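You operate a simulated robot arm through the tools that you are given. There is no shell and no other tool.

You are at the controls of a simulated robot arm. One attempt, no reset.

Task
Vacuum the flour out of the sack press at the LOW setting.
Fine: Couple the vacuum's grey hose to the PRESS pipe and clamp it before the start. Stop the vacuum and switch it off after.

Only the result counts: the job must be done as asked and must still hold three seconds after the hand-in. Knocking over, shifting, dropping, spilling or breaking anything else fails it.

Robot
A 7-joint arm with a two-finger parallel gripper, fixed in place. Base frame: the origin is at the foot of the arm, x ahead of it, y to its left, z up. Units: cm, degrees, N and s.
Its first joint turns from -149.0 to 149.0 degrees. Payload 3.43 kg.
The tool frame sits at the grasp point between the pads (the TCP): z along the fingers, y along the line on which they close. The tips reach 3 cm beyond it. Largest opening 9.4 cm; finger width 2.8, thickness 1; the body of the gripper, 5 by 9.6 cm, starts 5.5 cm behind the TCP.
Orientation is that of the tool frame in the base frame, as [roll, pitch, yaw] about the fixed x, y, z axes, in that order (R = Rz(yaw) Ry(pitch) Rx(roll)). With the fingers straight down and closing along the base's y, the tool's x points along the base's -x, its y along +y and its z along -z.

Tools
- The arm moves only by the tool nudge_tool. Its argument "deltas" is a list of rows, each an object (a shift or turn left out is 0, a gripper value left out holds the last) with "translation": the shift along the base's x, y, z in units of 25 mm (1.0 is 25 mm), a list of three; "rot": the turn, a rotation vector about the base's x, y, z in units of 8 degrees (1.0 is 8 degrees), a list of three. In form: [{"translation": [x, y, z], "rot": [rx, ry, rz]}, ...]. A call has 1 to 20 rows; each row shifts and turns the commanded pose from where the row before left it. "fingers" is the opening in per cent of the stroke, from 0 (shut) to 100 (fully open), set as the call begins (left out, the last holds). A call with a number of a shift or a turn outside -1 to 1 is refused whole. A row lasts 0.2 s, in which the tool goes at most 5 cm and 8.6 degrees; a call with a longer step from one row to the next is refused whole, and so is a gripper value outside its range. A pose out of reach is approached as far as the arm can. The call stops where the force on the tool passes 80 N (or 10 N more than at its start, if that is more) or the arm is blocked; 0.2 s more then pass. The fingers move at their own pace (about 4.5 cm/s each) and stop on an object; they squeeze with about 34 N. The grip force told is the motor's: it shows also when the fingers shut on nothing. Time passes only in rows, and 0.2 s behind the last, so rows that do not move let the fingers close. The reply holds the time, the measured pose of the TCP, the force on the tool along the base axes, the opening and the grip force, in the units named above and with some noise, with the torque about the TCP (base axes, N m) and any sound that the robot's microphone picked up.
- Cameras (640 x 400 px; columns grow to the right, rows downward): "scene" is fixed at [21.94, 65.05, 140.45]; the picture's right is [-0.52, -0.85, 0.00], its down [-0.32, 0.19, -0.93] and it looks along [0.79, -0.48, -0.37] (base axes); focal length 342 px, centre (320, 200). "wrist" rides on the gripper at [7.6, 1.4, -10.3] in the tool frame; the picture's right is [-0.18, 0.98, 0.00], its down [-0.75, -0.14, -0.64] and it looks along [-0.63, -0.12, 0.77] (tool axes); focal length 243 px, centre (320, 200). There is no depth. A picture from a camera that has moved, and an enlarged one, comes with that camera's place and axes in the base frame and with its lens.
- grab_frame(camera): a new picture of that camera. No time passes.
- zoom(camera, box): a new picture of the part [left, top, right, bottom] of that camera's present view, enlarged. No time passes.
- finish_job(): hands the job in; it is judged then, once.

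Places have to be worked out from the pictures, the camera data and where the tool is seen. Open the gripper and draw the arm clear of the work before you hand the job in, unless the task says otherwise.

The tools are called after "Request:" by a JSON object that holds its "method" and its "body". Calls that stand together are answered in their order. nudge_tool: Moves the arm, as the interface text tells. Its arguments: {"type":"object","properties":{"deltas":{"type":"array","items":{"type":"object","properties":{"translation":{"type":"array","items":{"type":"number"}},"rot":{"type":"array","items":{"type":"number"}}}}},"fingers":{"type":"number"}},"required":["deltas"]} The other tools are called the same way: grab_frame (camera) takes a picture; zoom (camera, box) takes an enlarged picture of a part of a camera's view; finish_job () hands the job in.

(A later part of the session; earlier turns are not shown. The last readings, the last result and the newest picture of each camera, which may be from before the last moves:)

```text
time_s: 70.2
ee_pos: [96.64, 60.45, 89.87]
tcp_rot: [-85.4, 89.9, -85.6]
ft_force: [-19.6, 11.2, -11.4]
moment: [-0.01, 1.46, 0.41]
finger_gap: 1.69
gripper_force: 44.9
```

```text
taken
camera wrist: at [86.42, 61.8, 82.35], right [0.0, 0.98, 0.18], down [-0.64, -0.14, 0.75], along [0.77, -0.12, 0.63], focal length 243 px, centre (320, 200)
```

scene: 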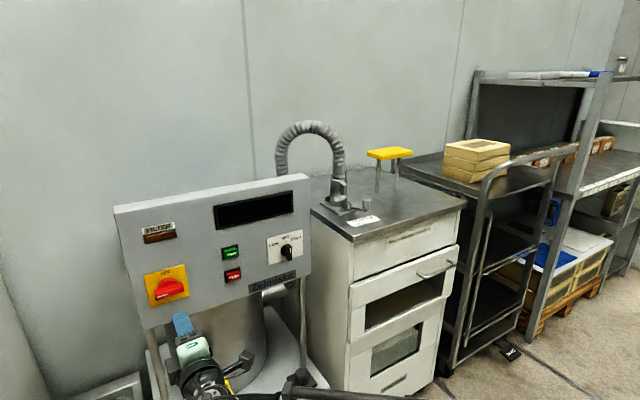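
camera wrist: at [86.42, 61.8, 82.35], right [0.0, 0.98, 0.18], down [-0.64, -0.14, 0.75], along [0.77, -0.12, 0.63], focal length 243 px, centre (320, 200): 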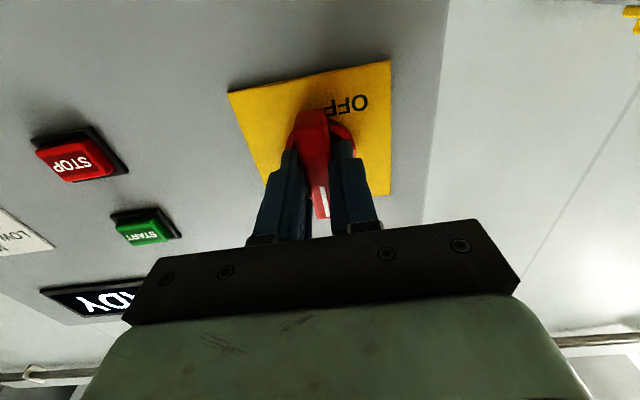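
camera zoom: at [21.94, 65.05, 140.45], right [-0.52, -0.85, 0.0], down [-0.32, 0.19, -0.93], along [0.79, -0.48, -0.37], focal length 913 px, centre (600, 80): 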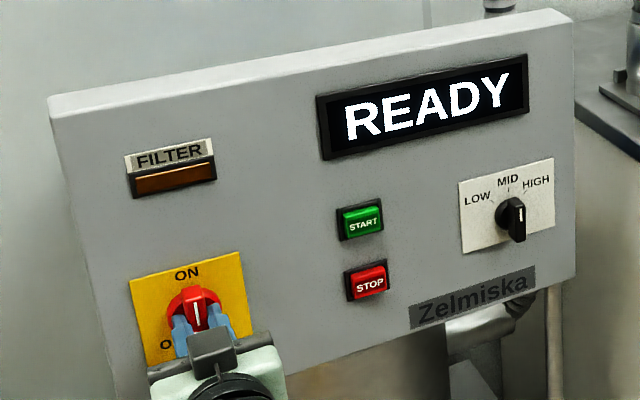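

The display reads READY and the FILTER lamp is dark. I release the handle and draw straight back, then move across to the speed knob.

Request:
{"method": "nudge_tool", "body": {"deltas": [{"translation": [0, 0, 0]}, {"translation": [0, 0, 0]}], "fingers": 45}}

Request:
{"method": "nudge_tool", "body": {"deltas": [{"translation": [-0.5, 0, 0]}, {"translation": [-0.8, 0, 0]}, {"translation": [-0.8, 0, 0]}, {"translation": [-0.8, 0, 0]}, {"translation": [-0.8, 0, 0]}, {"translation": [-0.5, -0.8, 0]}, {"translation": [0, -0.9, 0]}, {"translation": [0, -0.9, 0]}, {"translation": [0, -0.9, 0]}, {"translation": [0, -0.9, 0]}, {"translation": [0, -0.9, 0]}, {"translation": [0, -0.9, 0.1]}, {"translation": [0, -0.9, 0.1]}, {"translation": [0, -0.9, 0.1]}, {"translation": [0, -0.9, 0.1]}, {"translation": [0, -0.9, 0.1]}, {"translation": [0, -0.9, 0.1]}, {"translation": [0, -0.9, 0.1]}, {"translation": [0, -0.9, 0]}, {"translation": [0, 0, 0]}]}}

Request:
{"method": "grab_frame", "body": {"camera": "wrist"}}

Request:
{"method": "grab_frame", "body": {"camera": "scene"}}

```text
time_s: 70.8
ee_pos: [96.72, 59.89, 89.92]
tcp_rot: [118.0, 90.0, 117.4]
ft_force: [-27.4, -23.7, -7.3]
moment: [-0.25, 0.41, -0.12]
finger_gap: 2.92
gripper_force: 0.0
```

```text
time_s: 75.0
ee_pos: [86.04, 29.08, 91.7]
tcp_rot: [-98.8, 89.9, -99.0]
ft_force: [0.0, -0.5, 0.2]
moment: [-0.02, 0.0, 0.01]
finger_gap: 4.24
gripper_force: 0.1
```

```text
taken
camera wrist: at [75.9, 30.31, 84.2], right [0.0, 0.98, 0.18], down [-0.64, -0.14, 0.75], along [0.77, -0.12, 0.63], focal length 243 px, centre (320, 200)
```

wrist: 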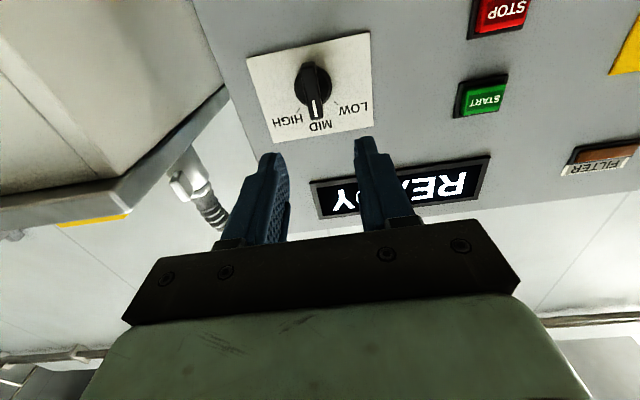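

```text
taken
```

scene: 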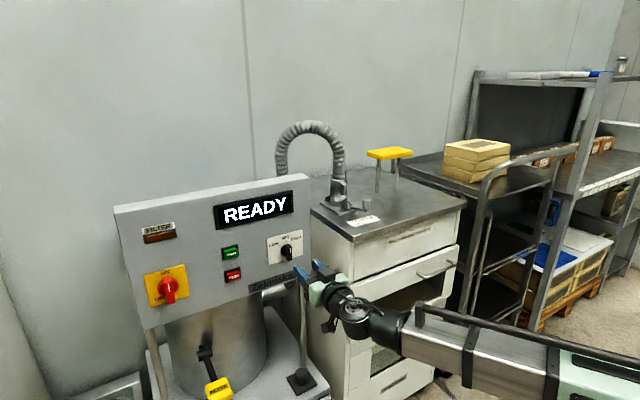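

The switch stays ON. I zoom on the knob to fix its axis from this viewpoint.

Request:
{"method": "zoom", "body": {"camera": "wrist", "box": [230, 20, 400, 160]}}

```text
2.86 times, centred on (315, 90) of wrist
camera zoom: at [75.9, 30.31, 84.2], right [0.0, 0.98, 0.18], down [-0.64, -0.14, 0.75], along [0.77, -0.12, 0.63], focal length 693 px, centre (334, 514)
```

zoom: 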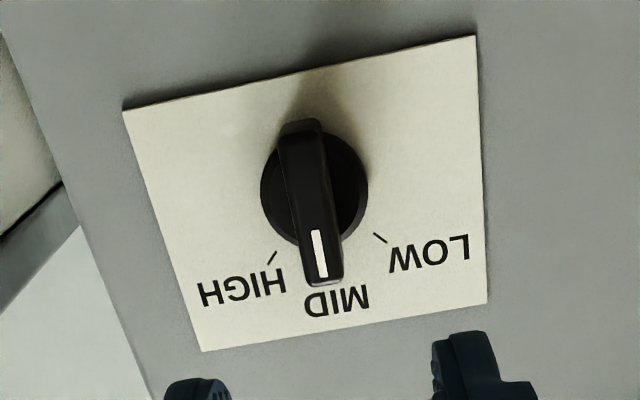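

Combining three views, the knob's axis is near y 28.4, z 90.5 with its face at x≈98.4; LOW is 45° counter-clockwise. I line up and advance part way.

Request:
{"method": "nudge_tool", "body": {"deltas": [{"translation": [0, -0.27, -0.48]}, {"translation": [0.6, 0, 0]}, {"translation": [0.7, 0, 0]}, {"translation": [0.7, 0, 0]}, {"translation": [0.7, 0, 0]}, {"translation": [0.4, 0, 0]}, {"translation": [0, 0, 0]}], "fingers": 40}}

Request:
{"method": "grab_frame", "body": {"camera": "wrist"}}

Request:
{"method": "zoom", "body": {"camera": "scene", "box": [250, 210, 330, 290]}}

```text
time_s: 76.6
ee_pos: [93.84, 28.43, 90.28]
tcp_rot: [-100.0, 89.9, -100.2]
ft_force: [0.7, 0.0, 0.1]
moment: [0.01, 0.0, -0.01]
finger_gap: 3.76
gripper_force: 0.0
```

```text
taken
camera wrist: at [83.69, 29.78, 82.84], right [0.0, 0.98, 0.18], down [-0.64, -0.14, 0.75], along [0.77, -0.12, 0.63], focal length 243 px, centre (320, 200)
```

wrist: 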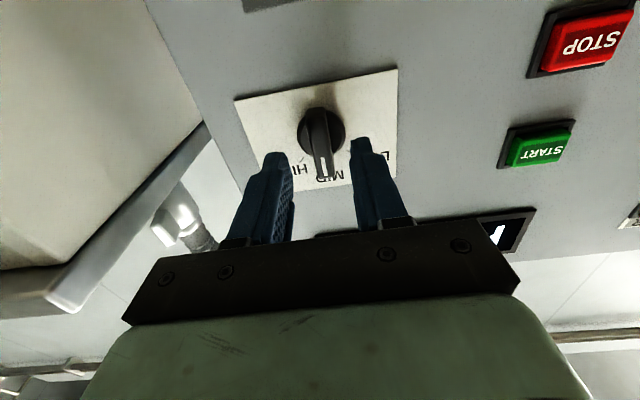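

```text
5.00 times, centred on (290, 250) of scene
camera zoom: at [21.94, 65.05, 140.45], right [-0.52, -0.85, 0.0], down [-0.32, 0.19, -0.93], along [0.79, -0.48, -0.37], focal length 1712 px, centre (470, -50)
```

zoom: 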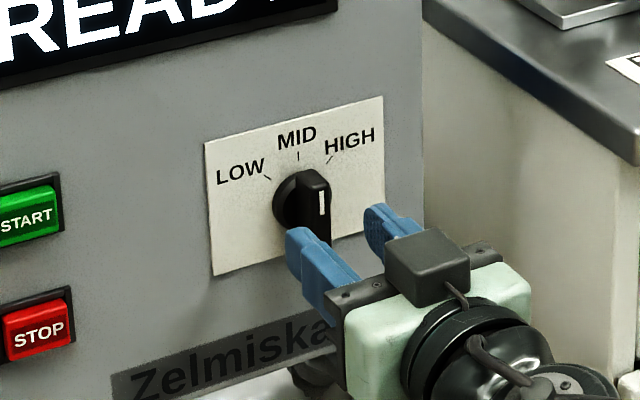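

The knob lies between the fingers. I advance 3.1 cm and close on it.

Request:
{"method": "nudge_tool", "body": {"deltas": [{"translation": [0.4, 0, 0]}, {"translation": [0.4, 0, 0]}, {"translation": [0.3, 0, 0]}, {"translation": [0.14, 0, 0.05]}, {"translation": [0, 0, 0]}]}}

Request:
{"method": "nudge_tool", "body": {"deltas": [{"translation": [0, 0, 0]}, {"translation": [0, 0, 0]}, {"translation": [0, 0, 0]}, {"translation": [0, 0, 0]}], "fingers": 0}}

Request:
{"method": "grab_frame", "body": {"camera": "wrist"}}

Request:
{"method": "zoom", "body": {"camera": "scene", "box": [250, 210, 330, 290]}}

```text
time_s: 77.8
ee_pos: [97.05, 28.43, 90.62]
tcp_rot: [-101.3, 89.9, -101.4]
ft_force: [0.2, 1.0, -0.4]
moment: [0.0, 0.01, 0.01]
finger_gap: 3.79
gripper_force: 0.0
```

```text
time_s: 78.8
ee_pos: [97.17, 28.46, 90.67]
tcp_rot: [78.6, 90.0, 78.6]
ft_force: [2.6, 3.0, 1.5]
moment: [0.03, 0.01, 0.14]
finger_gap: 3.56
gripper_force: 44.9
```

```text
taken
camera wrist: at [86.84, 29.81, 83.07], right [0.0, 0.98, 0.18], down [-0.64, -0.14, 0.75], along [0.77, -0.12, 0.63], focal length 243 px, centre (320, 200)
```

wrist: 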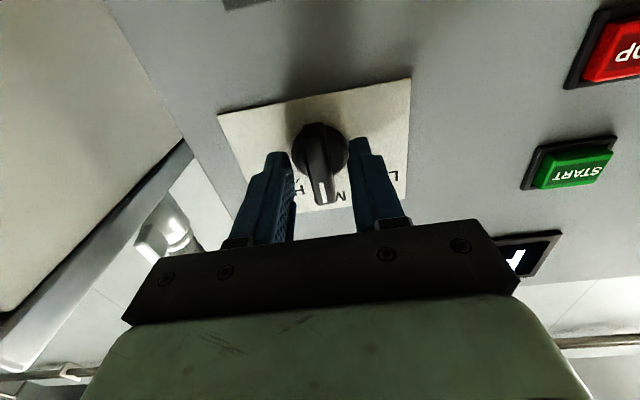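

```text
5.00 times, centred on (290, 250) of scene
camera zoom: at [21.94, 65.05, 140.45], right [-0.52, -0.85, 0.0], down [-0.32, 0.19, -0.93], along [0.79, -0.48, -0.37], focal length 1712 px, centre (470, -50)
```

zoom: 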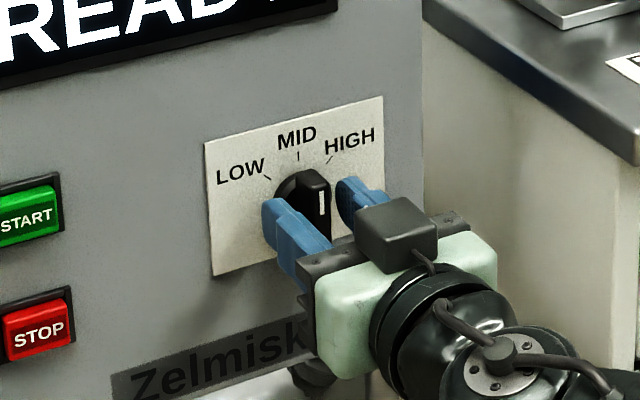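

The fingers closed on the round base (3.56 cm) instead of the bar, so I was a bit too deep. I open, back off 0.7 cm and close again.

Request:
{"method": "nudge_tool", "body": {"deltas": [{"translation": [0, 0, 0]}, {"translation": [-0.14, 0, 0]}, {"translation": [-0.14, 0, 0]}, {"translation": [0, 0, 0]}], "fingers": 42}}

Request:
{"method": "nudge_tool", "body": {"deltas": [{"translation": [0, 0, 0]}, {"translation": [0, 0, 0]}, {"translation": [0, 0, 0]}, {"translation": [0, 0, 0]}], "fingers": 0}}

Request:
{"method": "zoom", "body": {"camera": "scene", "box": [250, 210, 330, 290]}}

```text
time_s: 79.8
ee_pos: [96.28, 28.46, 90.56]
tcp_rot: [-100.0, 89.9, -100.2]
ft_force: [-0.3, 0.5, 0.2]
moment: [-0.03, -0.02, -0.03]
finger_gap: 3.95
gripper_force: 0.0
```

```text
time_s: 80.8
ee_pos: [96.32, 28.48, 90.56]
tcp_rot: [-102.2, 89.9, -102.4]
ft_force: [-0.8, -1.4, -0.6]
moment: [0.01, -0.1, 0.21]
finger_gap: 1.3
gripper_force: 44.8
```

```text
5.00 times, centred on (290, 250) of scene
camera zoom: at [21.94, 65.05, 140.45], right [-0.52, -0.85, 0.0], down [-0.32, 0.19, -0.93], along [0.79, -0.48, -0.37], focal length 1712 px, centre (470, -50)
```

zoom: 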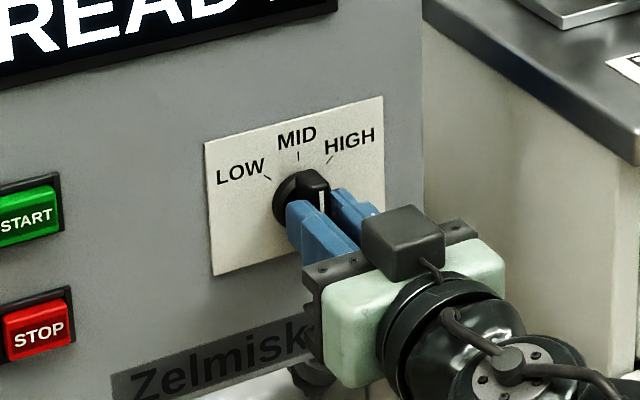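

Now the bar is held (1.3 cm). I turn it counter-clockwise 45° toward LOW.

Request:
{"method": "nudge_tool", "body": {"deltas": [{"rot": [-0.5, 0, 0]}, {"rot": [-0.5, 0, 0]}, {"rot": [-0.5, 0, 0]}, {"rot": [-0.5, 0, 0]}, {"rot": [-0.5, 0, 0]}, {"rot": [-0.5, 0, 0]}, {"rot": [-0.5, 0, 0]}, {"rot": [-0.5, 0, 0]}, {"rot": [-0.5, 0, 0]}, {"rot": [-0.5, 0, 0]}, {"rot": [-0.5, 0, 0]}, {"rot": [-0.1, 0, 0]}, {"rot": [0, 0, 0]}]}}

Request:
{"method": "zoom", "body": {"camera": "scene", "box": [250, 210, 330, 290]}}

Request:
{"method": "grab_frame", "body": {"camera": "wrist"}}

```text
time_s: 83.6
ee_pos: [96.22, 28.55, 90.48]
tcp_rot: [-89.9, 45.1, -90.1]
ft_force: [-3.4, 7.6, -14.1]
moment: [0.02, 0.76, -0.09]
finger_gap: 1.29
gripper_force: 45.5
```

```text
5.00 times, centred on (290, 250) of scene
camera zoom: at [21.94, 65.05, 140.45], right [-0.52, -0.85, 0.0], down [-0.32, 0.19, -0.93], along [0.79, -0.48, -0.37], focal length 1712 px, centre (470, -50)
```

zoom: 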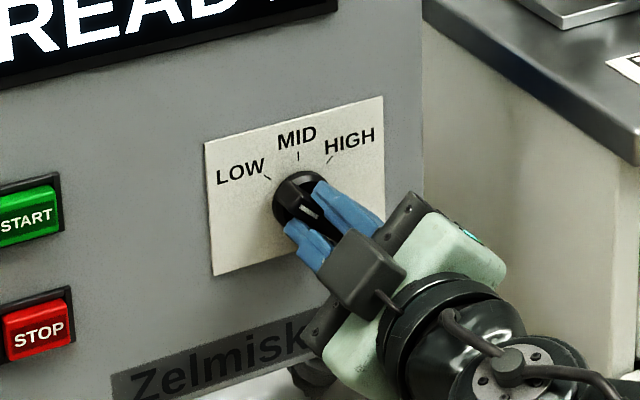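

```text
taken
camera wrist: at [86.08, 24.03, 84.19], right [0.0, 0.83, -0.56], down [-0.64, 0.43, 0.63], along [0.77, 0.36, 0.53], focal length 243 px, centre (320, 200)
```

wrist: 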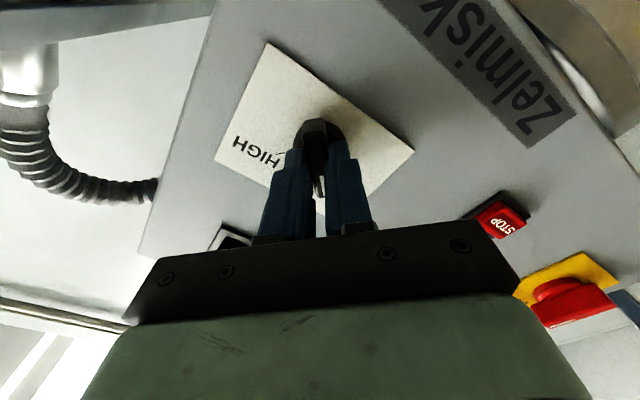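

The knob turned with the fingers. I open, draw straight back and check where it stays.

Request:
{"method": "nudge_tool", "body": {"deltas": [{"translation": [0, 0, 0]}, {"translation": [0, 0, 0]}, {"translation": [0, 0, 0]}], "fingers": 40}}

Request:
{"method": "nudge_tool", "body": {"deltas": [{"translation": [-0.5, 0, 0]}, {"translation": [-0.8, 0, 0]}, {"translation": [-0.8, 0, 0]}, {"translation": [-0.8, 0, 0]}, {"translation": [-0.8, 0, 0]}, {"translation": [0, 0, 0]}]}}

Request:
{"method": "zoom", "body": {"camera": "scene", "box": [110, 170, 320, 320]}}

Request:
{"method": "grab_frame", "body": {"camera": "wrist"}}

```text
time_s: 84.4
ee_pos: [96.23, 28.52, 90.64]
tcp_rot: [-89.7, 45.1, -89.9]
ft_force: [0.5, -0.1, 0.5]
moment: [-0.02, 0.03, -0.01]
finger_gap: 3.75
gripper_force: 0.0
```

```text
time_s: 85.8
ee_pos: [87.07, 28.74, 90.57]
tcp_rot: [-89.9, 45.2, -90.0]
ft_force: [0.6, 0.2, 0.6]
moment: [0.03, 0.02, -0.03]
finger_gap: 3.77
gripper_force: 0.1
```

```text
2.67 times, centred on (215, 245) of scene
camera zoom: at [21.94, 65.05, 140.45], right [-0.52, -0.85, 0.0], down [-0.32, 0.19, -0.93], along [0.79, -0.48, -0.37], focal length 913 px, centre (600, 80)
```

zoom: 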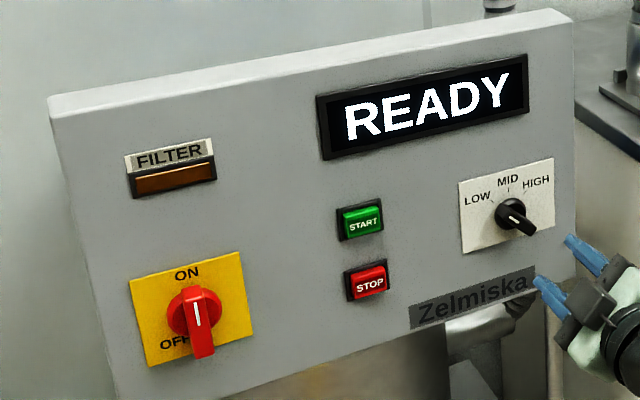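

```text
taken
camera wrist: at [76.78, 24.21, 84.2], right [0.0, 0.83, -0.56], down [-0.64, 0.43, 0.63], along [0.77, 0.36, 0.53], focal length 243 px, centre (320, 200)
```

wrist: 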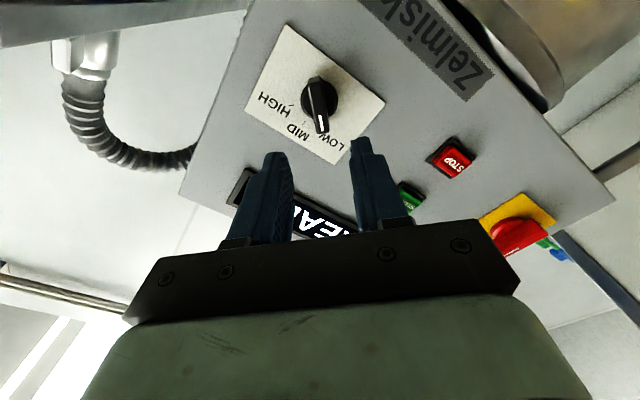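

I zoom to verify the knob's mark is on LOW.

Request:
{"method": "zoom", "body": {"camera": "wrist", "box": [240, 20, 400, 160]}}

Request:
{"method": "zoom", "body": {"camera": "scene", "box": [260, 222, 310, 270]}}

```text
2.86 times, centred on (320, 90) of wrist
camera zoom: at [76.78, 24.21, 84.2], right [0.0, 0.83, -0.56], down [-0.64, 0.43, 0.63], along [0.77, 0.36, 0.53], focal length 693 px, centre (320, 514)
```

zoom: 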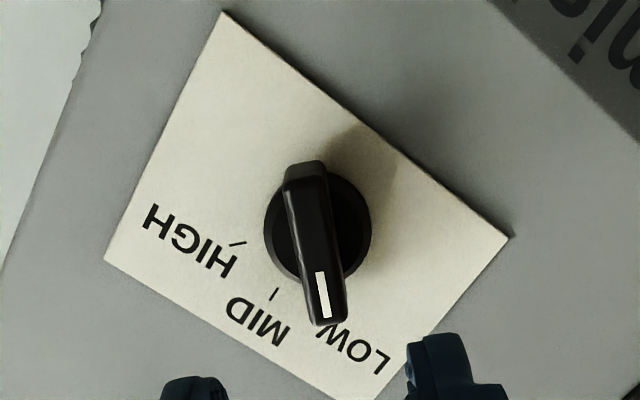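

```text
8.33 times, centred on (285, 246) of scene
camera zoom: at [21.94, 65.05, 140.45], right [-0.52, -0.85, 0.0], down [-0.32, 0.19, -0.93], along [0.79, -0.48, -0.37], focal length 2853 px, centre (612, -183)
```

zoom: 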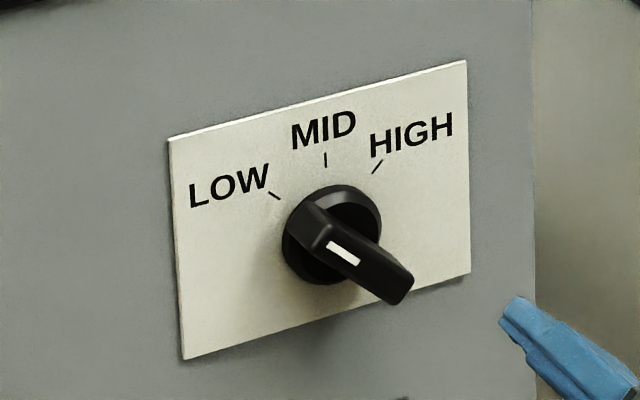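

The knob is on LOW. START is at about (100, 44.4, 94.6), STOP at (100, 44.2, 87.9). I close the fingers and move in front of START.

Request:
{"method": "nudge_tool", "body": {"deltas": [{"translation": [0, 0.7, 0.18]}, {"translation": [0, 0.7, 0.18]}, {"translation": [0, 0.7, 0.18]}, {"translation": [0, 0.7, 0.18]}, {"translation": [0, 0.7, 0.18]}, {"translation": [0, 0.7, 0.18]}, {"translation": [0, 0.7, 0.18]}, {"translation": [0, 0.7, 0.18]}, {"translation": [0, 0.68, 0.14]}, {"translation": [0.6, 0, 0]}, {"translation": [0.6, 0, 0]}, {"translation": [0.6, 0, 0]}, {"translation": [0.6, 0, 0]}, {"translation": [0, 0, 0]}], "fingers": 0}}

Request:
{"method": "zoom", "body": {"camera": "scene", "box": [190, 210, 310, 310]}}

Request:
{"method": "grab_frame", "body": {"camera": "wrist"}}

```text
time_s: 88.8
ee_pos: [93.19, 43.85, 94.64]
tcp_rot: [-89.8, 45.1, -90.0]
ft_force: [0.1, 0.2, 0.1]
moment: [0.01, -0.01, -0.02]
finger_gap: 0.0
gripper_force: 33.5
```

```text
4.00 times, centred on (250, 260) of scene
camera zoom: at [21.94, 65.05, 140.45], right [-0.52, -0.85, 0.0], down [-0.32, 0.19, -0.93], along [0.79, -0.48, -0.37], focal length 1370 px, centre (600, -40)
```

zoom: 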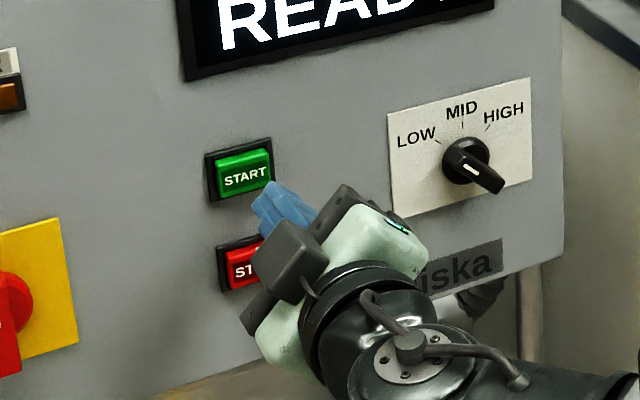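

```text
taken
camera wrist: at [82.9, 39.48, 88.35], right [0.0, 0.83, -0.56], down [-0.64, 0.43, 0.63], along [0.77, 0.36, 0.53], focal length 243 px, centre (320, 200)
```

wrist: 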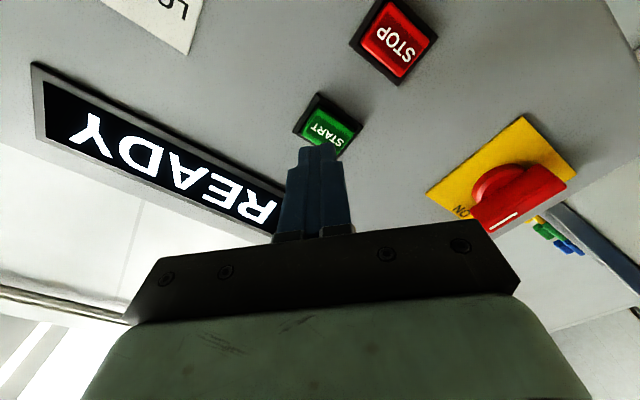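

Tips sit about 3.5 cm in front of START, slightly to its right. I correct by +0.6 cm in y and −0.3 in z and go forward gently.

Request:
{"method": "nudge_tool", "body": {"deltas": [{"translation": [0, 0.24, -0.12]}, {"translation": [0.4, 0, 0]}, {"translation": [0.4, 0, 0]}, {"translation": [0.4, 0, 0]}, {"translation": [0, 0, 0]}]}}

Request:
{"method": "zoom", "body": {"camera": "scene", "box": [190, 180, 310, 310]}}

```text
time_s: 90.0
ee_pos: [96.03, 44.59, 94.2]
tcp_rot: [-89.8, 45.0, -90.1]
ft_force: [-0.7, 0.2, 0.1]
moment: [0.01, 0.02, -0.03]
finger_gap: 0.01
gripper_force: 33.1
```

```text
3.08 times, centred on (250, 245) of scene
camera zoom: at [21.94, 65.05, 140.45], right [-0.52, -0.85, 0.0], down [-0.32, 0.19, -0.93], along [0.79, -0.48, -0.37], focal length 1054 px, centre (535, 62)
```

zoom: 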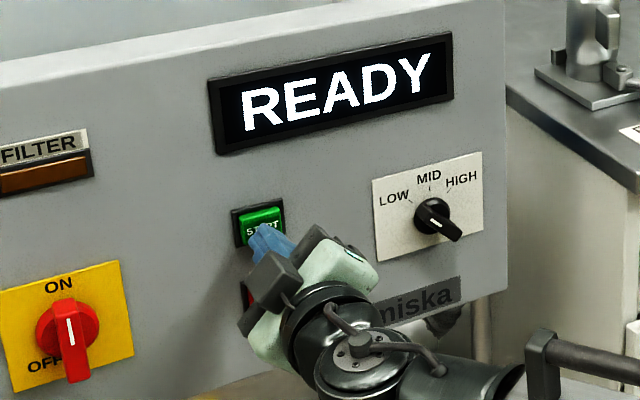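

Right in front of START now. I press in small steps, then look at the display.

Request:
{"method": "nudge_tool", "body": {"deltas": [{"translation": [0.14, 0, 0]}, {"translation": [0.14, 0, 0]}, {"translation": [0.14, 0, 0]}]}}

Request:
{"method": "zoom", "body": {"camera": "scene", "box": [110, 170, 320, 320]}}

```text
time_s: 90.8
ee_pos: [97.1, 44.74, 94.27]
tcp_rot: [-89.8, 45.2, -90.0]
ft_force: [-1.5, 0.2, -1.3]
moment: [-0.03, 0.04, -0.04]
finger_gap: 0.01
gripper_force: 33.3
```

```text
2.67 times, centred on (215, 245) of scene
camera zoom: at [21.94, 65.05, 140.45], right [-0.52, -0.85, 0.0], down [-0.32, 0.19, -0.93], along [0.79, -0.48, -0.37], focal length 913 px, centre (600, 80)
```

zoom: 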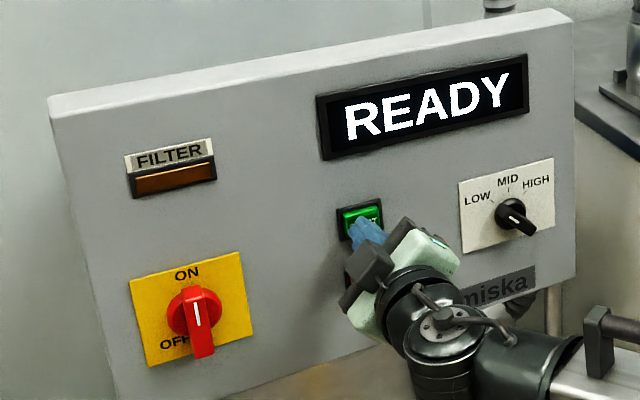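

Still READY with barely any contact force; I press further in.

Request:
{"method": "nudge_tool", "body": {"deltas": [{"translation": [0.12, 0, 0]}, {"translation": [0.12, 0, 0]}, {"translation": [0, 0, 0]}]}}

Request:
{"method": "zoom", "body": {"camera": "scene", "box": [110, 170, 320, 320]}}

```text
time_s: 91.6
ee_pos: [97.44, 44.77, 94.2]
tcp_rot: [-89.7, 45.0, -90.0]
ft_force: [-13.9, 2.1, 3.7]
moment: [0.04, -0.09, 0.0]
finger_gap: 0.0
gripper_force: 32.9
heard: click
```

```text
2.67 times, centred on (215, 245) of scene
camera zoom: at [21.94, 65.05, 140.45], right [-0.52, -0.85, 0.0], down [-0.32, 0.19, -0.93], along [0.79, -0.48, -0.37], focal length 913 px, centre (600, 80)
```

zoom: 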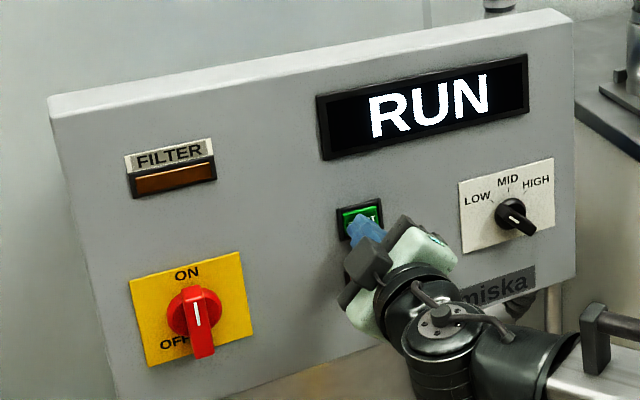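

A click and the display shows RUN. I back off and position in front of STOP while watching the display and FILTER lamp.

Request:
{"method": "nudge_tool", "body": {"deltas": [{"translation": [-0.5, 0, 0]}, {"translation": [-0.8, 0, 0]}, {"translation": [-0.8, 0, 0]}, {"translation": [0, 0, -0.6]}, {"translation": [0, 0, -0.6]}, {"translation": [0, 0, -0.6]}, {"translation": [0, -0.1, -0.7]}, {"translation": [0, 0, 0]}]}}

Request:
{"method": "grab_frame", "body": {"camera": "scene"}}

Request:
{"method": "grab_frame", "body": {"camera": "wrist"}}

```text
time_s: 93.4
ee_pos: [92.45, 44.42, 88.01]
tcp_rot: [-89.8, 45.1, -90.0]
ft_force: [0.8, -0.3, 0.8]
moment: [-0.02, 0.03, -0.02]
finger_gap: 0.02
gripper_force: 32.8
```

```text
taken
```

scene: 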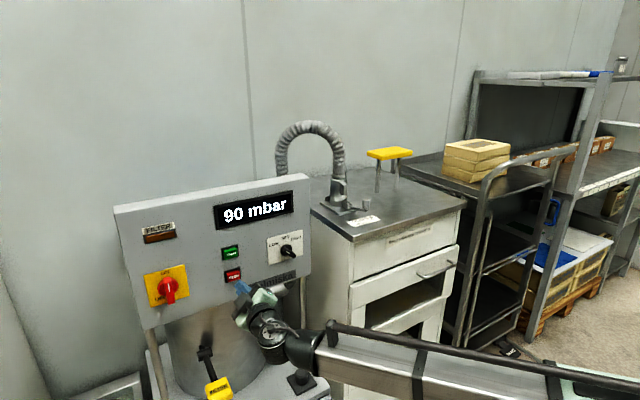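

```text
taken
camera wrist: at [82.22, 39.98, 81.69], right [0.0, 0.83, -0.56], down [-0.64, 0.43, 0.63], along [0.77, 0.36, 0.53], focal length 243 px, centre (320, 200)
```

wrist: 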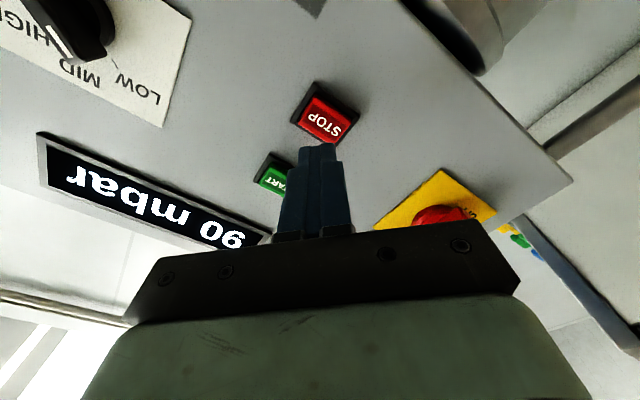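

It shows 90 mbar. I wait a few seconds and watch.

Request:
{"method": "nudge_tool", "body": {"deltas": [{}, {}, {}, {}, {}, {}, {}, {}, {}, {}]}}

Request:
{"method": "grab_frame", "body": {"camera": "scene"}}

```text
time_s: 95.6
ee_pos: [92.5, 44.49, 88.01]
tcp_rot: [-89.7, 45.1, -90.0]
ft_force: [0.4, 0.2, 0.2]
moment: [0.01, -0.02, 0.03]
finger_gap: 0.01
gripper_force: 33.1
```

```text
taken
```

scene: 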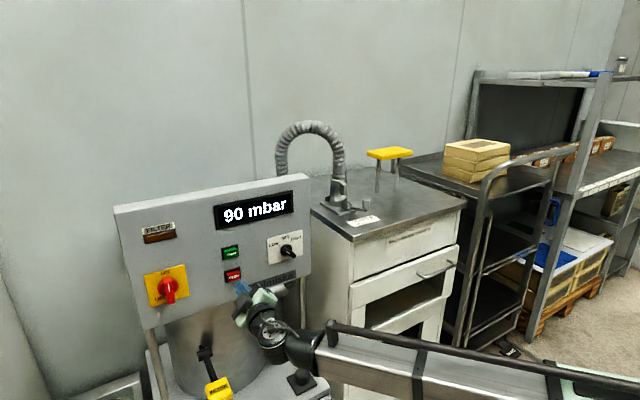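

Still 90 mbar. I zoom at the panel and the press window, looking for the flour, and keep waiting.

Request:
{"method": "zoom", "body": {"camera": "scene", "box": [330, 230, 470, 390]}}

Request:
{"method": "nudge_tool", "body": {"deltas": [{}, {}, {}, {}, {}, {}, {}, {}, {}, {}, {}, {}, {}, {}, {}]}}

Request:
{"method": "zoom", "body": {"camera": "scene", "box": [110, 170, 320, 320]}}

```text
2.50 times, centred on (400, 310) of scene
camera zoom: at [21.94, 65.05, 140.45], right [-0.52, -0.85, 0.0], down [-0.32, 0.19, -0.93], along [0.79, -0.48, -0.37], focal length 856 px, centre (120, -75)
```

zoom: 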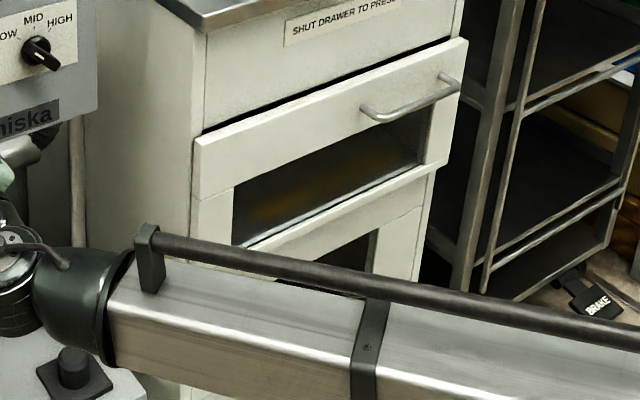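

```text
time_s: 98.8
ee_pos: [92.4, 44.5, 88.07]
tcp_rot: [-89.8, 45.1, -90.0]
ft_force: [0.5, -0.4, 0.3]
moment: [-0.04, -0.01, -0.04]
finger_gap: 0.01
gripper_force: 32.2
```

```text
2.67 times, centred on (215, 245) of scene
camera zoom: at [21.94, 65.05, 140.45], right [-0.52, -0.85, 0.0], down [-0.32, 0.19, -0.93], along [0.79, -0.48, -0.37], focal length 913 px, centre (600, 80)
```

zoom: 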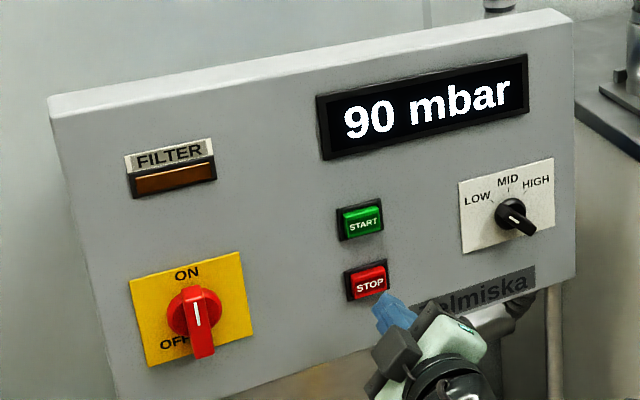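

Display unchanged at 90 mbar; I go on waiting and watching.

Request:
{"method": "nudge_tool", "body": {"deltas": [{}, {}, {}, {}, {}, {}, {}, {}, {}, {}, {}, {}, {}, {}, {}, {}, {}, {}, {}, {}]}}

Request:
{"method": "zoom", "body": {"camera": "scene", "box": [110, 170, 320, 320]}}

```text
time_s: 103.0
ee_pos: [92.54, 44.42, 88.0]
tcp_rot: [-89.8, 45.0, -90.0]
ft_force: [0.3, 0.0, 0.1]
moment: [-0.02, 0.0, 0.02]
finger_gap: 0.0
gripper_force: 32.9
```

```text
2.67 times, centred on (215, 245) of scene
camera zoom: at [21.94, 65.05, 140.45], right [-0.52, -0.85, 0.0], down [-0.32, 0.19, -0.93], along [0.79, -0.48, -0.37], focal length 913 px, centre (600, 80)
```

zoom: 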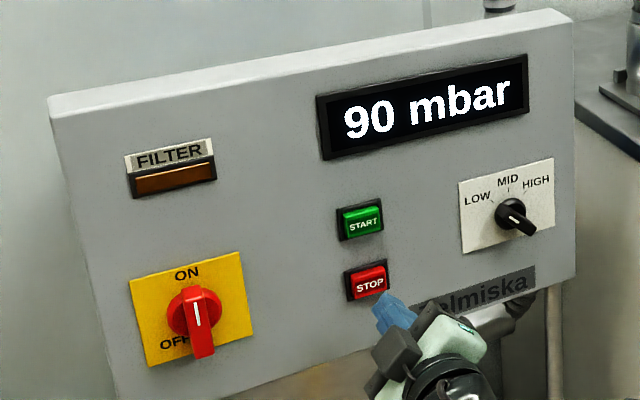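

Still at 90 mbar after about 11 s of running. I wait on.

Request:
{"method": "nudge_tool", "body": {"deltas": [{}, {}, {}, {}, {}, {}, {}, {}, {}, {}, {}, {}, {}, {}, {}, {}, {}, {}, {}, {}]}}

Request:
{"method": "grab_frame", "body": {"camera": "scene"}}

```text
time_s: 107.2
ee_pos: [92.42, 44.39, 88.0]
tcp_rot: [-89.8, 45.1, -89.9]
ft_force: [0.0, 0.2, -0.6]
moment: [0.01, 0.0, 0.0]
finger_gap: 0.04
gripper_force: 32.3
```

```text
taken
```

scene: 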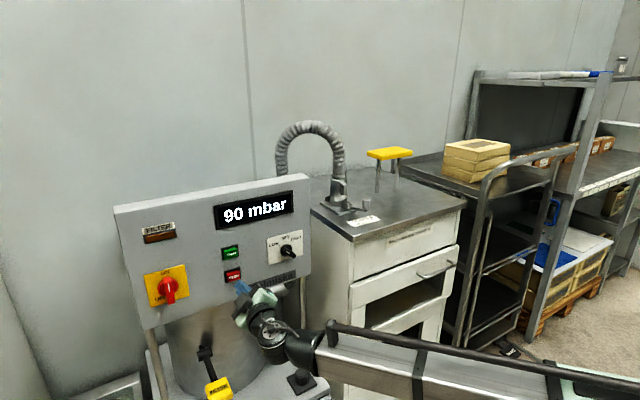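

No sign of an end yet; I give it more time.

Request:
{"method": "nudge_tool", "body": {"deltas": [{}, {}, {}, {}, {}, {}, {}, {}, {}, {}, {}, {}, {}, {}, {}, {}, {}, {}, {}, {}]}}

Request:
{"method": "zoom", "body": {"camera": "scene", "box": [110, 170, 320, 320]}}

Request:
{"method": "nudge_tool", "body": {"deltas": [{}, {}, {}, {}, {}, {}, {}, {}, {}, {}, {}, {}, {}, {}, {}, {}, {}, {}, {}, {}]}}

Request:
{"method": "zoom", "body": {"camera": "scene", "box": [110, 170, 320, 320]}}

```text
time_s: 111.4
ee_pos: [92.48, 44.5, 87.96]
tcp_rot: [-89.8, 45.2, -90.0]
ft_force: [-0.7, -1.2, 0.4]
moment: [-0.03, -0.02, 0.02]
finger_gap: 0.0
gripper_force: 32.0
```

```text
2.67 times, centred on (215, 245) of scene
camera zoom: at [21.94, 65.05, 140.45], right [-0.52, -0.85, 0.0], down [-0.32, 0.19, -0.93], along [0.79, -0.48, -0.37], focal length 913 px, centre (600, 80)
```

zoom: 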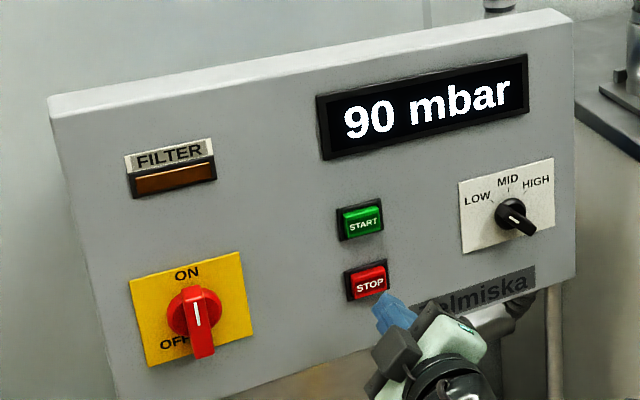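

```text
time_s: 115.6
ee_pos: [92.54, 44.52, 88.05]
tcp_rot: [-89.8, 45.0, -90.0]
ft_force: [0.1, 0.1, 0.3]
moment: [0.01, 0.03, -0.01]
finger_gap: 0.0
gripper_force: 33.3
```

```text
2.67 times, centred on (215, 245) of scene
camera zoom: at [21.94, 65.05, 140.45], right [-0.52, -0.85, 0.0], down [-0.32, 0.19, -0.93], along [0.79, -0.48, -0.37], focal length 913 px, centre (600, 80)
```

zoom: 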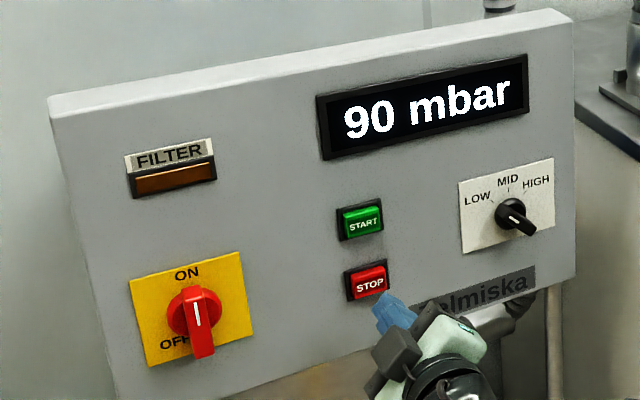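

No change yet after 24 s. I wait again, checking both the display and the press window.

Request:
{"method": "nudge_tool", "body": {"deltas": [{}, {}, {}, {}, {}, {}, {}, {}, {}, {}, {}, {}, {}, {}, {}, {}, {}, {}, {}, {}]}}

Request:
{"method": "grab_frame", "body": {"camera": "scene"}}

Request:
{"method": "zoom", "body": {"camera": "scene", "box": [340, 260, 460, 370]}}

Request:
{"method": "zoom", "body": {"camera": "scene", "box": [260, 110, 400, 230]}}

```text
time_s: 119.8
ee_pos: [92.41, 44.44, 88.04]
tcp_rot: [-89.8, 45.1, -90.1]
ft_force: [-0.3, 0.9, -0.2]
moment: [-0.04, 0.01, 0.01]
finger_gap: 0.0
gripper_force: 33.3
```

```text
taken
```

scene: 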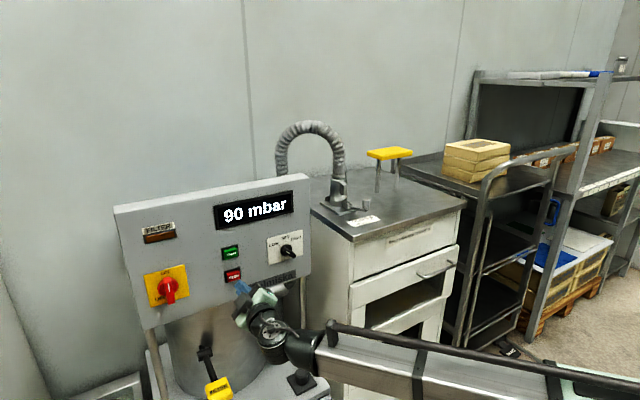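

```text
3.64 times, centred on (400, 315) of scene
camera zoom: at [21.94, 65.05, 140.45], right [-0.52, -0.85, 0.0], down [-0.32, 0.19, -0.93], along [0.79, -0.48, -0.37], focal length 1245 px, centre (29, -218)
```

zoom: 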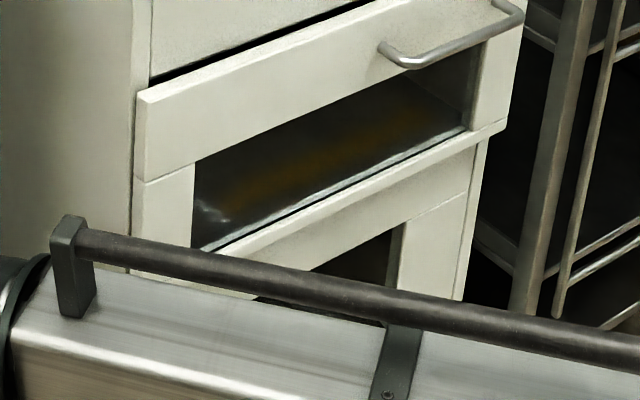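

```text
3.33 times, centred on (330, 170) of scene
camera zoom: at [21.94, 65.05, 140.45], right [-0.52, -0.85, 0.0], down [-0.32, 0.19, -0.93], along [0.79, -0.48, -0.37], focal length 1141 px, centre (287, 300)
```

zoom: 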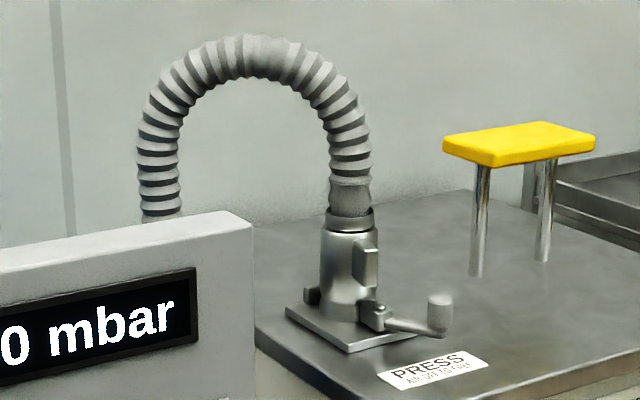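

The arm hides part of the press; I raise it so the scene camera can see the press windows, keeping clear of the panel.

Request:
{"method": "nudge_tool", "body": {"deltas": [{"translation": [-0.8, 0, 0.3]}, {"translation": [-0.8, 0, 0.8]}, {"translation": [-0.6, 0, 0.9]}, {"translation": [0, 0, 0.9]}, {"translation": [0, 0, 0.9]}, {"translation": [0, 0, 0.9]}, {"translation": [0, 0, 0.9]}, {"translation": [0, 0, 0.9]}, {"translation": [0, 0, 0.9]}, {"translation": [0, 0, 0.9]}, {"translation": [0, 0, 0.9]}, {"translation": [0, 0, 0.9]}]}}

Request:
{"method": "grab_frame", "body": {"camera": "scene"}}

Request:
{"method": "zoom", "body": {"camera": "scene", "box": [330, 220, 470, 400]}}

```text
time_s: 122.4
ee_pos: [86.86, 44.44, 113.36]
tcp_rot: [-89.8, 45.1, -90.1]
ft_force: [0.5, 0.0, 0.9]
moment: [0.01, 0.0, 0.01]
finger_gap: 0.0
gripper_force: 32.8
```

```text
taken
```

scene: 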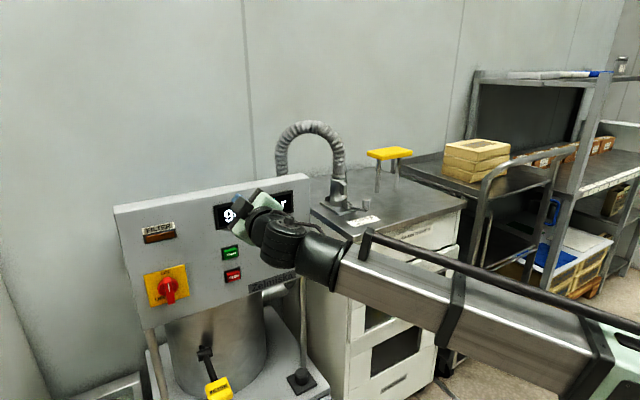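

```text
2.22 times, centred on (400, 310) of scene
camera zoom: at [21.94, 65.05, 140.45], right [-0.52, -0.85, 0.0], down [-0.32, 0.19, -0.93], along [0.79, -0.48, -0.37], focal length 761 px, centre (142, -44)
```

zoom: 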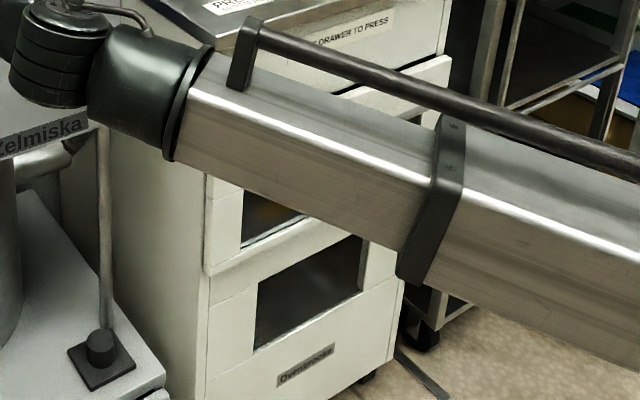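

The lower window, which held a pale mass of flour at the start, now looks dark. I zoom in to be sure.

Request:
{"method": "zoom", "body": {"camera": "scene", "box": [360, 310, 440, 390]}}

```text
5.00 times, centred on (400, 350) of scene
camera zoom: at [21.94, 65.05, 140.45], right [-0.52, -0.85, 0.0], down [-0.32, 0.19, -0.93], along [0.79, -0.48, -0.37], focal length 1712 px, centre (-80, -550)
```

zoom: 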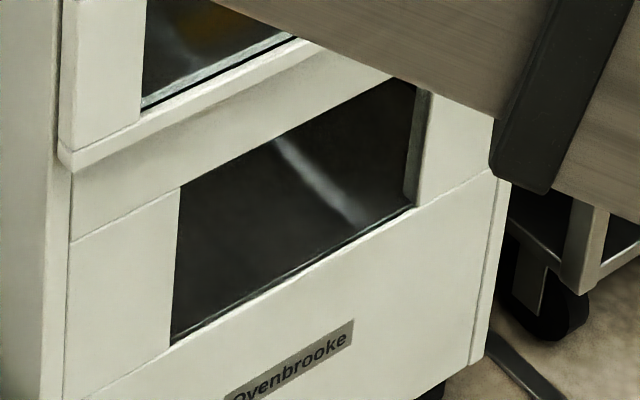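

The window is empty now: the flour is out. I go back to STOP.

Request:
{"method": "nudge_tool", "body": {"deltas": [{"translation": [0, 0, -0.9]}, {"translation": [0, 0, -0.9]}, {"translation": [0, 0, -0.9]}, {"translation": [0, 0, -0.9]}, {"translation": [0, 0, -0.9]}, {"translation": [0, 0, -0.9]}, {"translation": [0, 0, -0.9]}, {"translation": [0, 0, -0.9]}, {"translation": [0, 0, -0.9]}, {"translation": [0, 0, -0.9]}, {"translation": [0.4, 0, -0.9]}, {"translation": [0.8, 0, -0.24]}, {"translation": [0.8, 0, 0]}, {"translation": [0.4, 0, 0]}, {}]}}

Request:
{"method": "zoom", "body": {"camera": "scene", "box": [110, 170, 320, 320]}}

Request:
{"method": "grab_frame", "body": {"camera": "wrist"}}

```text
time_s: 125.6
ee_pos: [92.96, 44.4, 87.94]
tcp_rot: [-89.9, 45.1, -89.9]
ft_force: [0.3, 0.9, -0.5]
moment: [-0.02, 0.01, 0.02]
finger_gap: 0.0
gripper_force: 33.3
```

```text
2.67 times, centred on (215, 245) of scene
camera zoom: at [21.94, 65.05, 140.45], right [-0.52, -0.85, 0.0], down [-0.32, 0.19, -0.93], along [0.79, -0.48, -0.37], focal length 913 px, centre (600, 80)
```

zoom: 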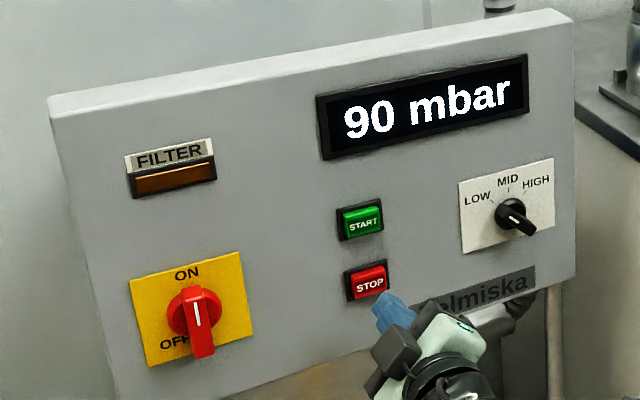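

```text
taken
camera wrist: at [82.62, 39.89, 81.56], right [0.0, 0.83, -0.56], down [-0.64, 0.43, 0.63], along [0.77, 0.36, 0.53], focal length 243 px, centre (320, 200)
```

wrist: 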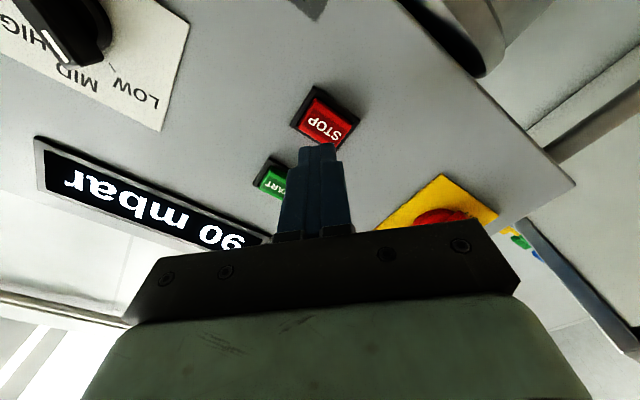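

STOP centre averages to (44.3, 87.4). I lower 0.4 cm and press in.

Request:
{"method": "nudge_tool", "body": {"deltas": [{"translation": [0.4, 0, -0.16]}, {"translation": [0.4, 0, 0]}, {"translation": [0.4, 0, 0]}, {"translation": [0.14, 0, 0]}, {"translation": [0.14, 0, 0]}, {"translation": [0.14, 0, 0]}, {"translation": [0.14, 0, 0]}, {}]}}

Request:
{"method": "zoom", "body": {"camera": "scene", "box": [110, 170, 320, 320]}}

```text
time_s: 127.4
ee_pos: [97.23, 44.48, 87.51]
tcp_rot: [-89.8, 45.2, -90.2]
ft_force: [-3.2, -2.1, -1.1]
moment: [0.0, -0.02, -0.07]
finger_gap: 0.0
gripper_force: 33.0
heard: click
```

```text
2.67 times, centred on (215, 245) of scene
camera zoom: at [21.94, 65.05, 140.45], right [-0.52, -0.85, 0.0], down [-0.32, 0.19, -0.93], along [0.79, -0.48, -0.37], focal length 913 px, centre (600, 80)
```

zoom: 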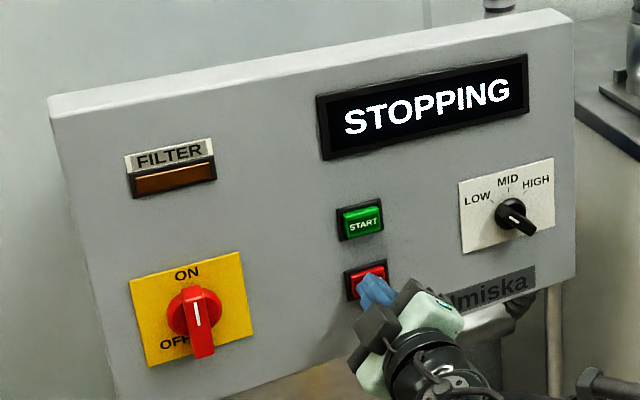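

Click; the display shows STOPPING. I back away, roll the gripper so it closes along y and move in front of the main switch while it runs down.

Request:
{"method": "nudge_tool", "body": {"deltas": [{"translation": [-0.7, 0, 0]}, {"translation": [-0.9, 0, 0]}, {"translation": [-0.9, 0, 0]}, {"translation": [-0.9, 0, 0]}, {"translation": [-0.9, 0, 0]}, {"translation": [0, 0.8, 0.12], "rot": [0.7, 0, 0]}, {"translation": [0, 0.8, 0.12], "rot": [0.7, 0, 0]}, {"translation": [0, 0.8, 0.12], "rot": [0.7, 0, 0]}, {"translation": [0, 0.8, 0.12], "rot": [0.7, 0, 0]}, {"translation": [0, 0.8, 0.12], "rot": [0.7, 0, 0]}, {"translation": [0, 0.8, 0.12], "rot": [0.7, 0, 0]}, {"translation": [0, 0.8, 0.12], "rot": [0.7, 0, 0]}, {"translation": [0, 0.78, 0.12], "rot": [0.72, 0, 0]}, {}], "fingers": 50}}

Request:
{"method": "grab_frame", "body": {"camera": "scene"}}

Request:
{"method": "grab_frame", "body": {"camera": "wrist"}}

```text
time_s: 130.4
ee_pos: [86.71, 60.42, 89.88]
tcp_rot: [103.7, 89.9, 103.4]
ft_force: [0.0, 0.5, -0.2]
moment: [0.0, 0.02, -0.02]
finger_gap: 4.72
gripper_force: 0.0
```

```text
taken
```

scene: 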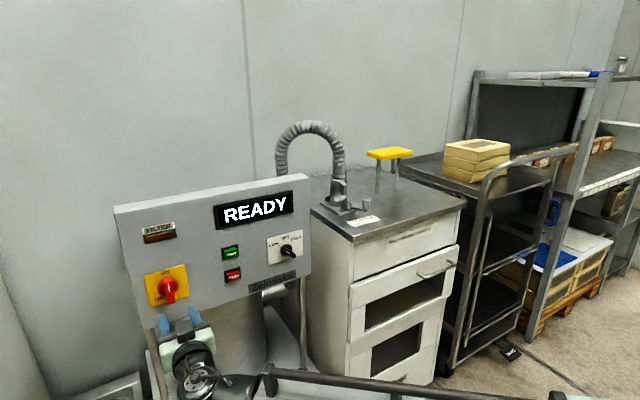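

```text
taken
camera wrist: at [76.43, 61.72, 82.32], right [0.0, 0.98, 0.19], down [-0.64, -0.14, 0.75], along [0.77, -0.12, 0.63], focal length 243 px, centre (320, 200)
```

wrist: 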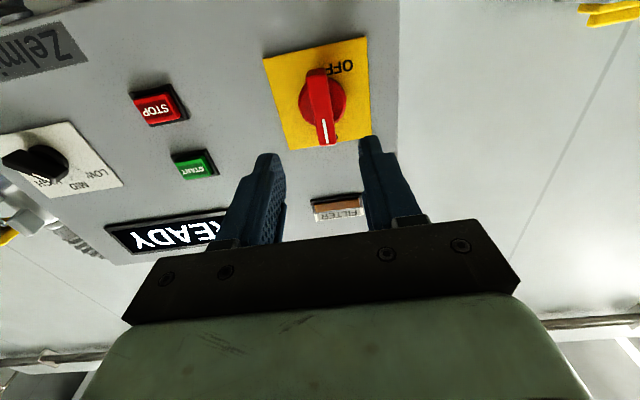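

READY again, the machine has stopped and the press window is dark. I advance onto the switch handle and grip it.

Request:
{"method": "nudge_tool", "body": {"deltas": [{"translation": [0.7, 0, 0.02]}, {"translation": [0.7, 0, 0]}, {"translation": [0.7, 0, 0]}, {"translation": [0.6, 0, 0]}, {"translation": [0.5, 0, 0]}, {"translation": [0.4, 0, 0]}, {"translation": [0.36, 0, 0]}, {}]}}

Request:
{"method": "nudge_tool", "body": {"deltas": [{}, {}, {}, {}], "fingers": 0}}

Request:
{"method": "zoom", "body": {"camera": "scene", "box": [120, 230, 240, 330]}}

```text
time_s: 132.2
ee_pos: [96.53, 60.29, 89.91]
tcp_rot: [-64.7, 90.0, -64.8]
ft_force: [0.1, -0.2, 0.1]
moment: [-0.01, -0.02, -0.02]
finger_gap: 4.69
gripper_force: 0.1
```

```text
time_s: 133.2
ee_pos: [96.53, 60.47, 89.9]
tcp_rot: [-41.2, 90.0, -41.2]
ft_force: [5.0, 13.4, 3.5]
moment: [-0.04, 0.27, 0.49]
finger_gap: 1.69
gripper_force: 44.8
```

```text
4.00 times, centred on (180, 280) of scene
camera zoom: at [21.94, 65.05, 140.45], right [-0.52, -0.85, 0.0], down [-0.32, 0.19, -0.93], along [0.79, -0.48, -0.37], focal length 1370 px, centre (880, -120)
```

zoom: 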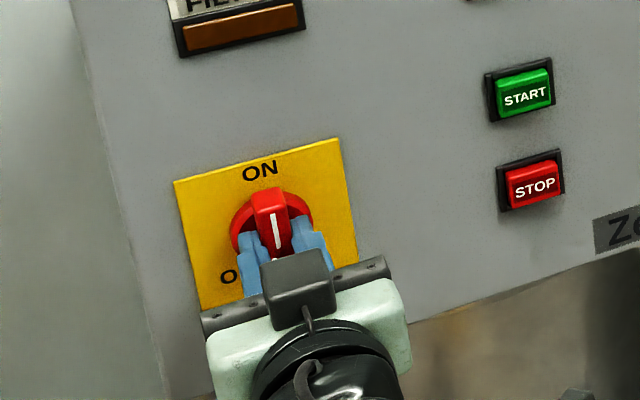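

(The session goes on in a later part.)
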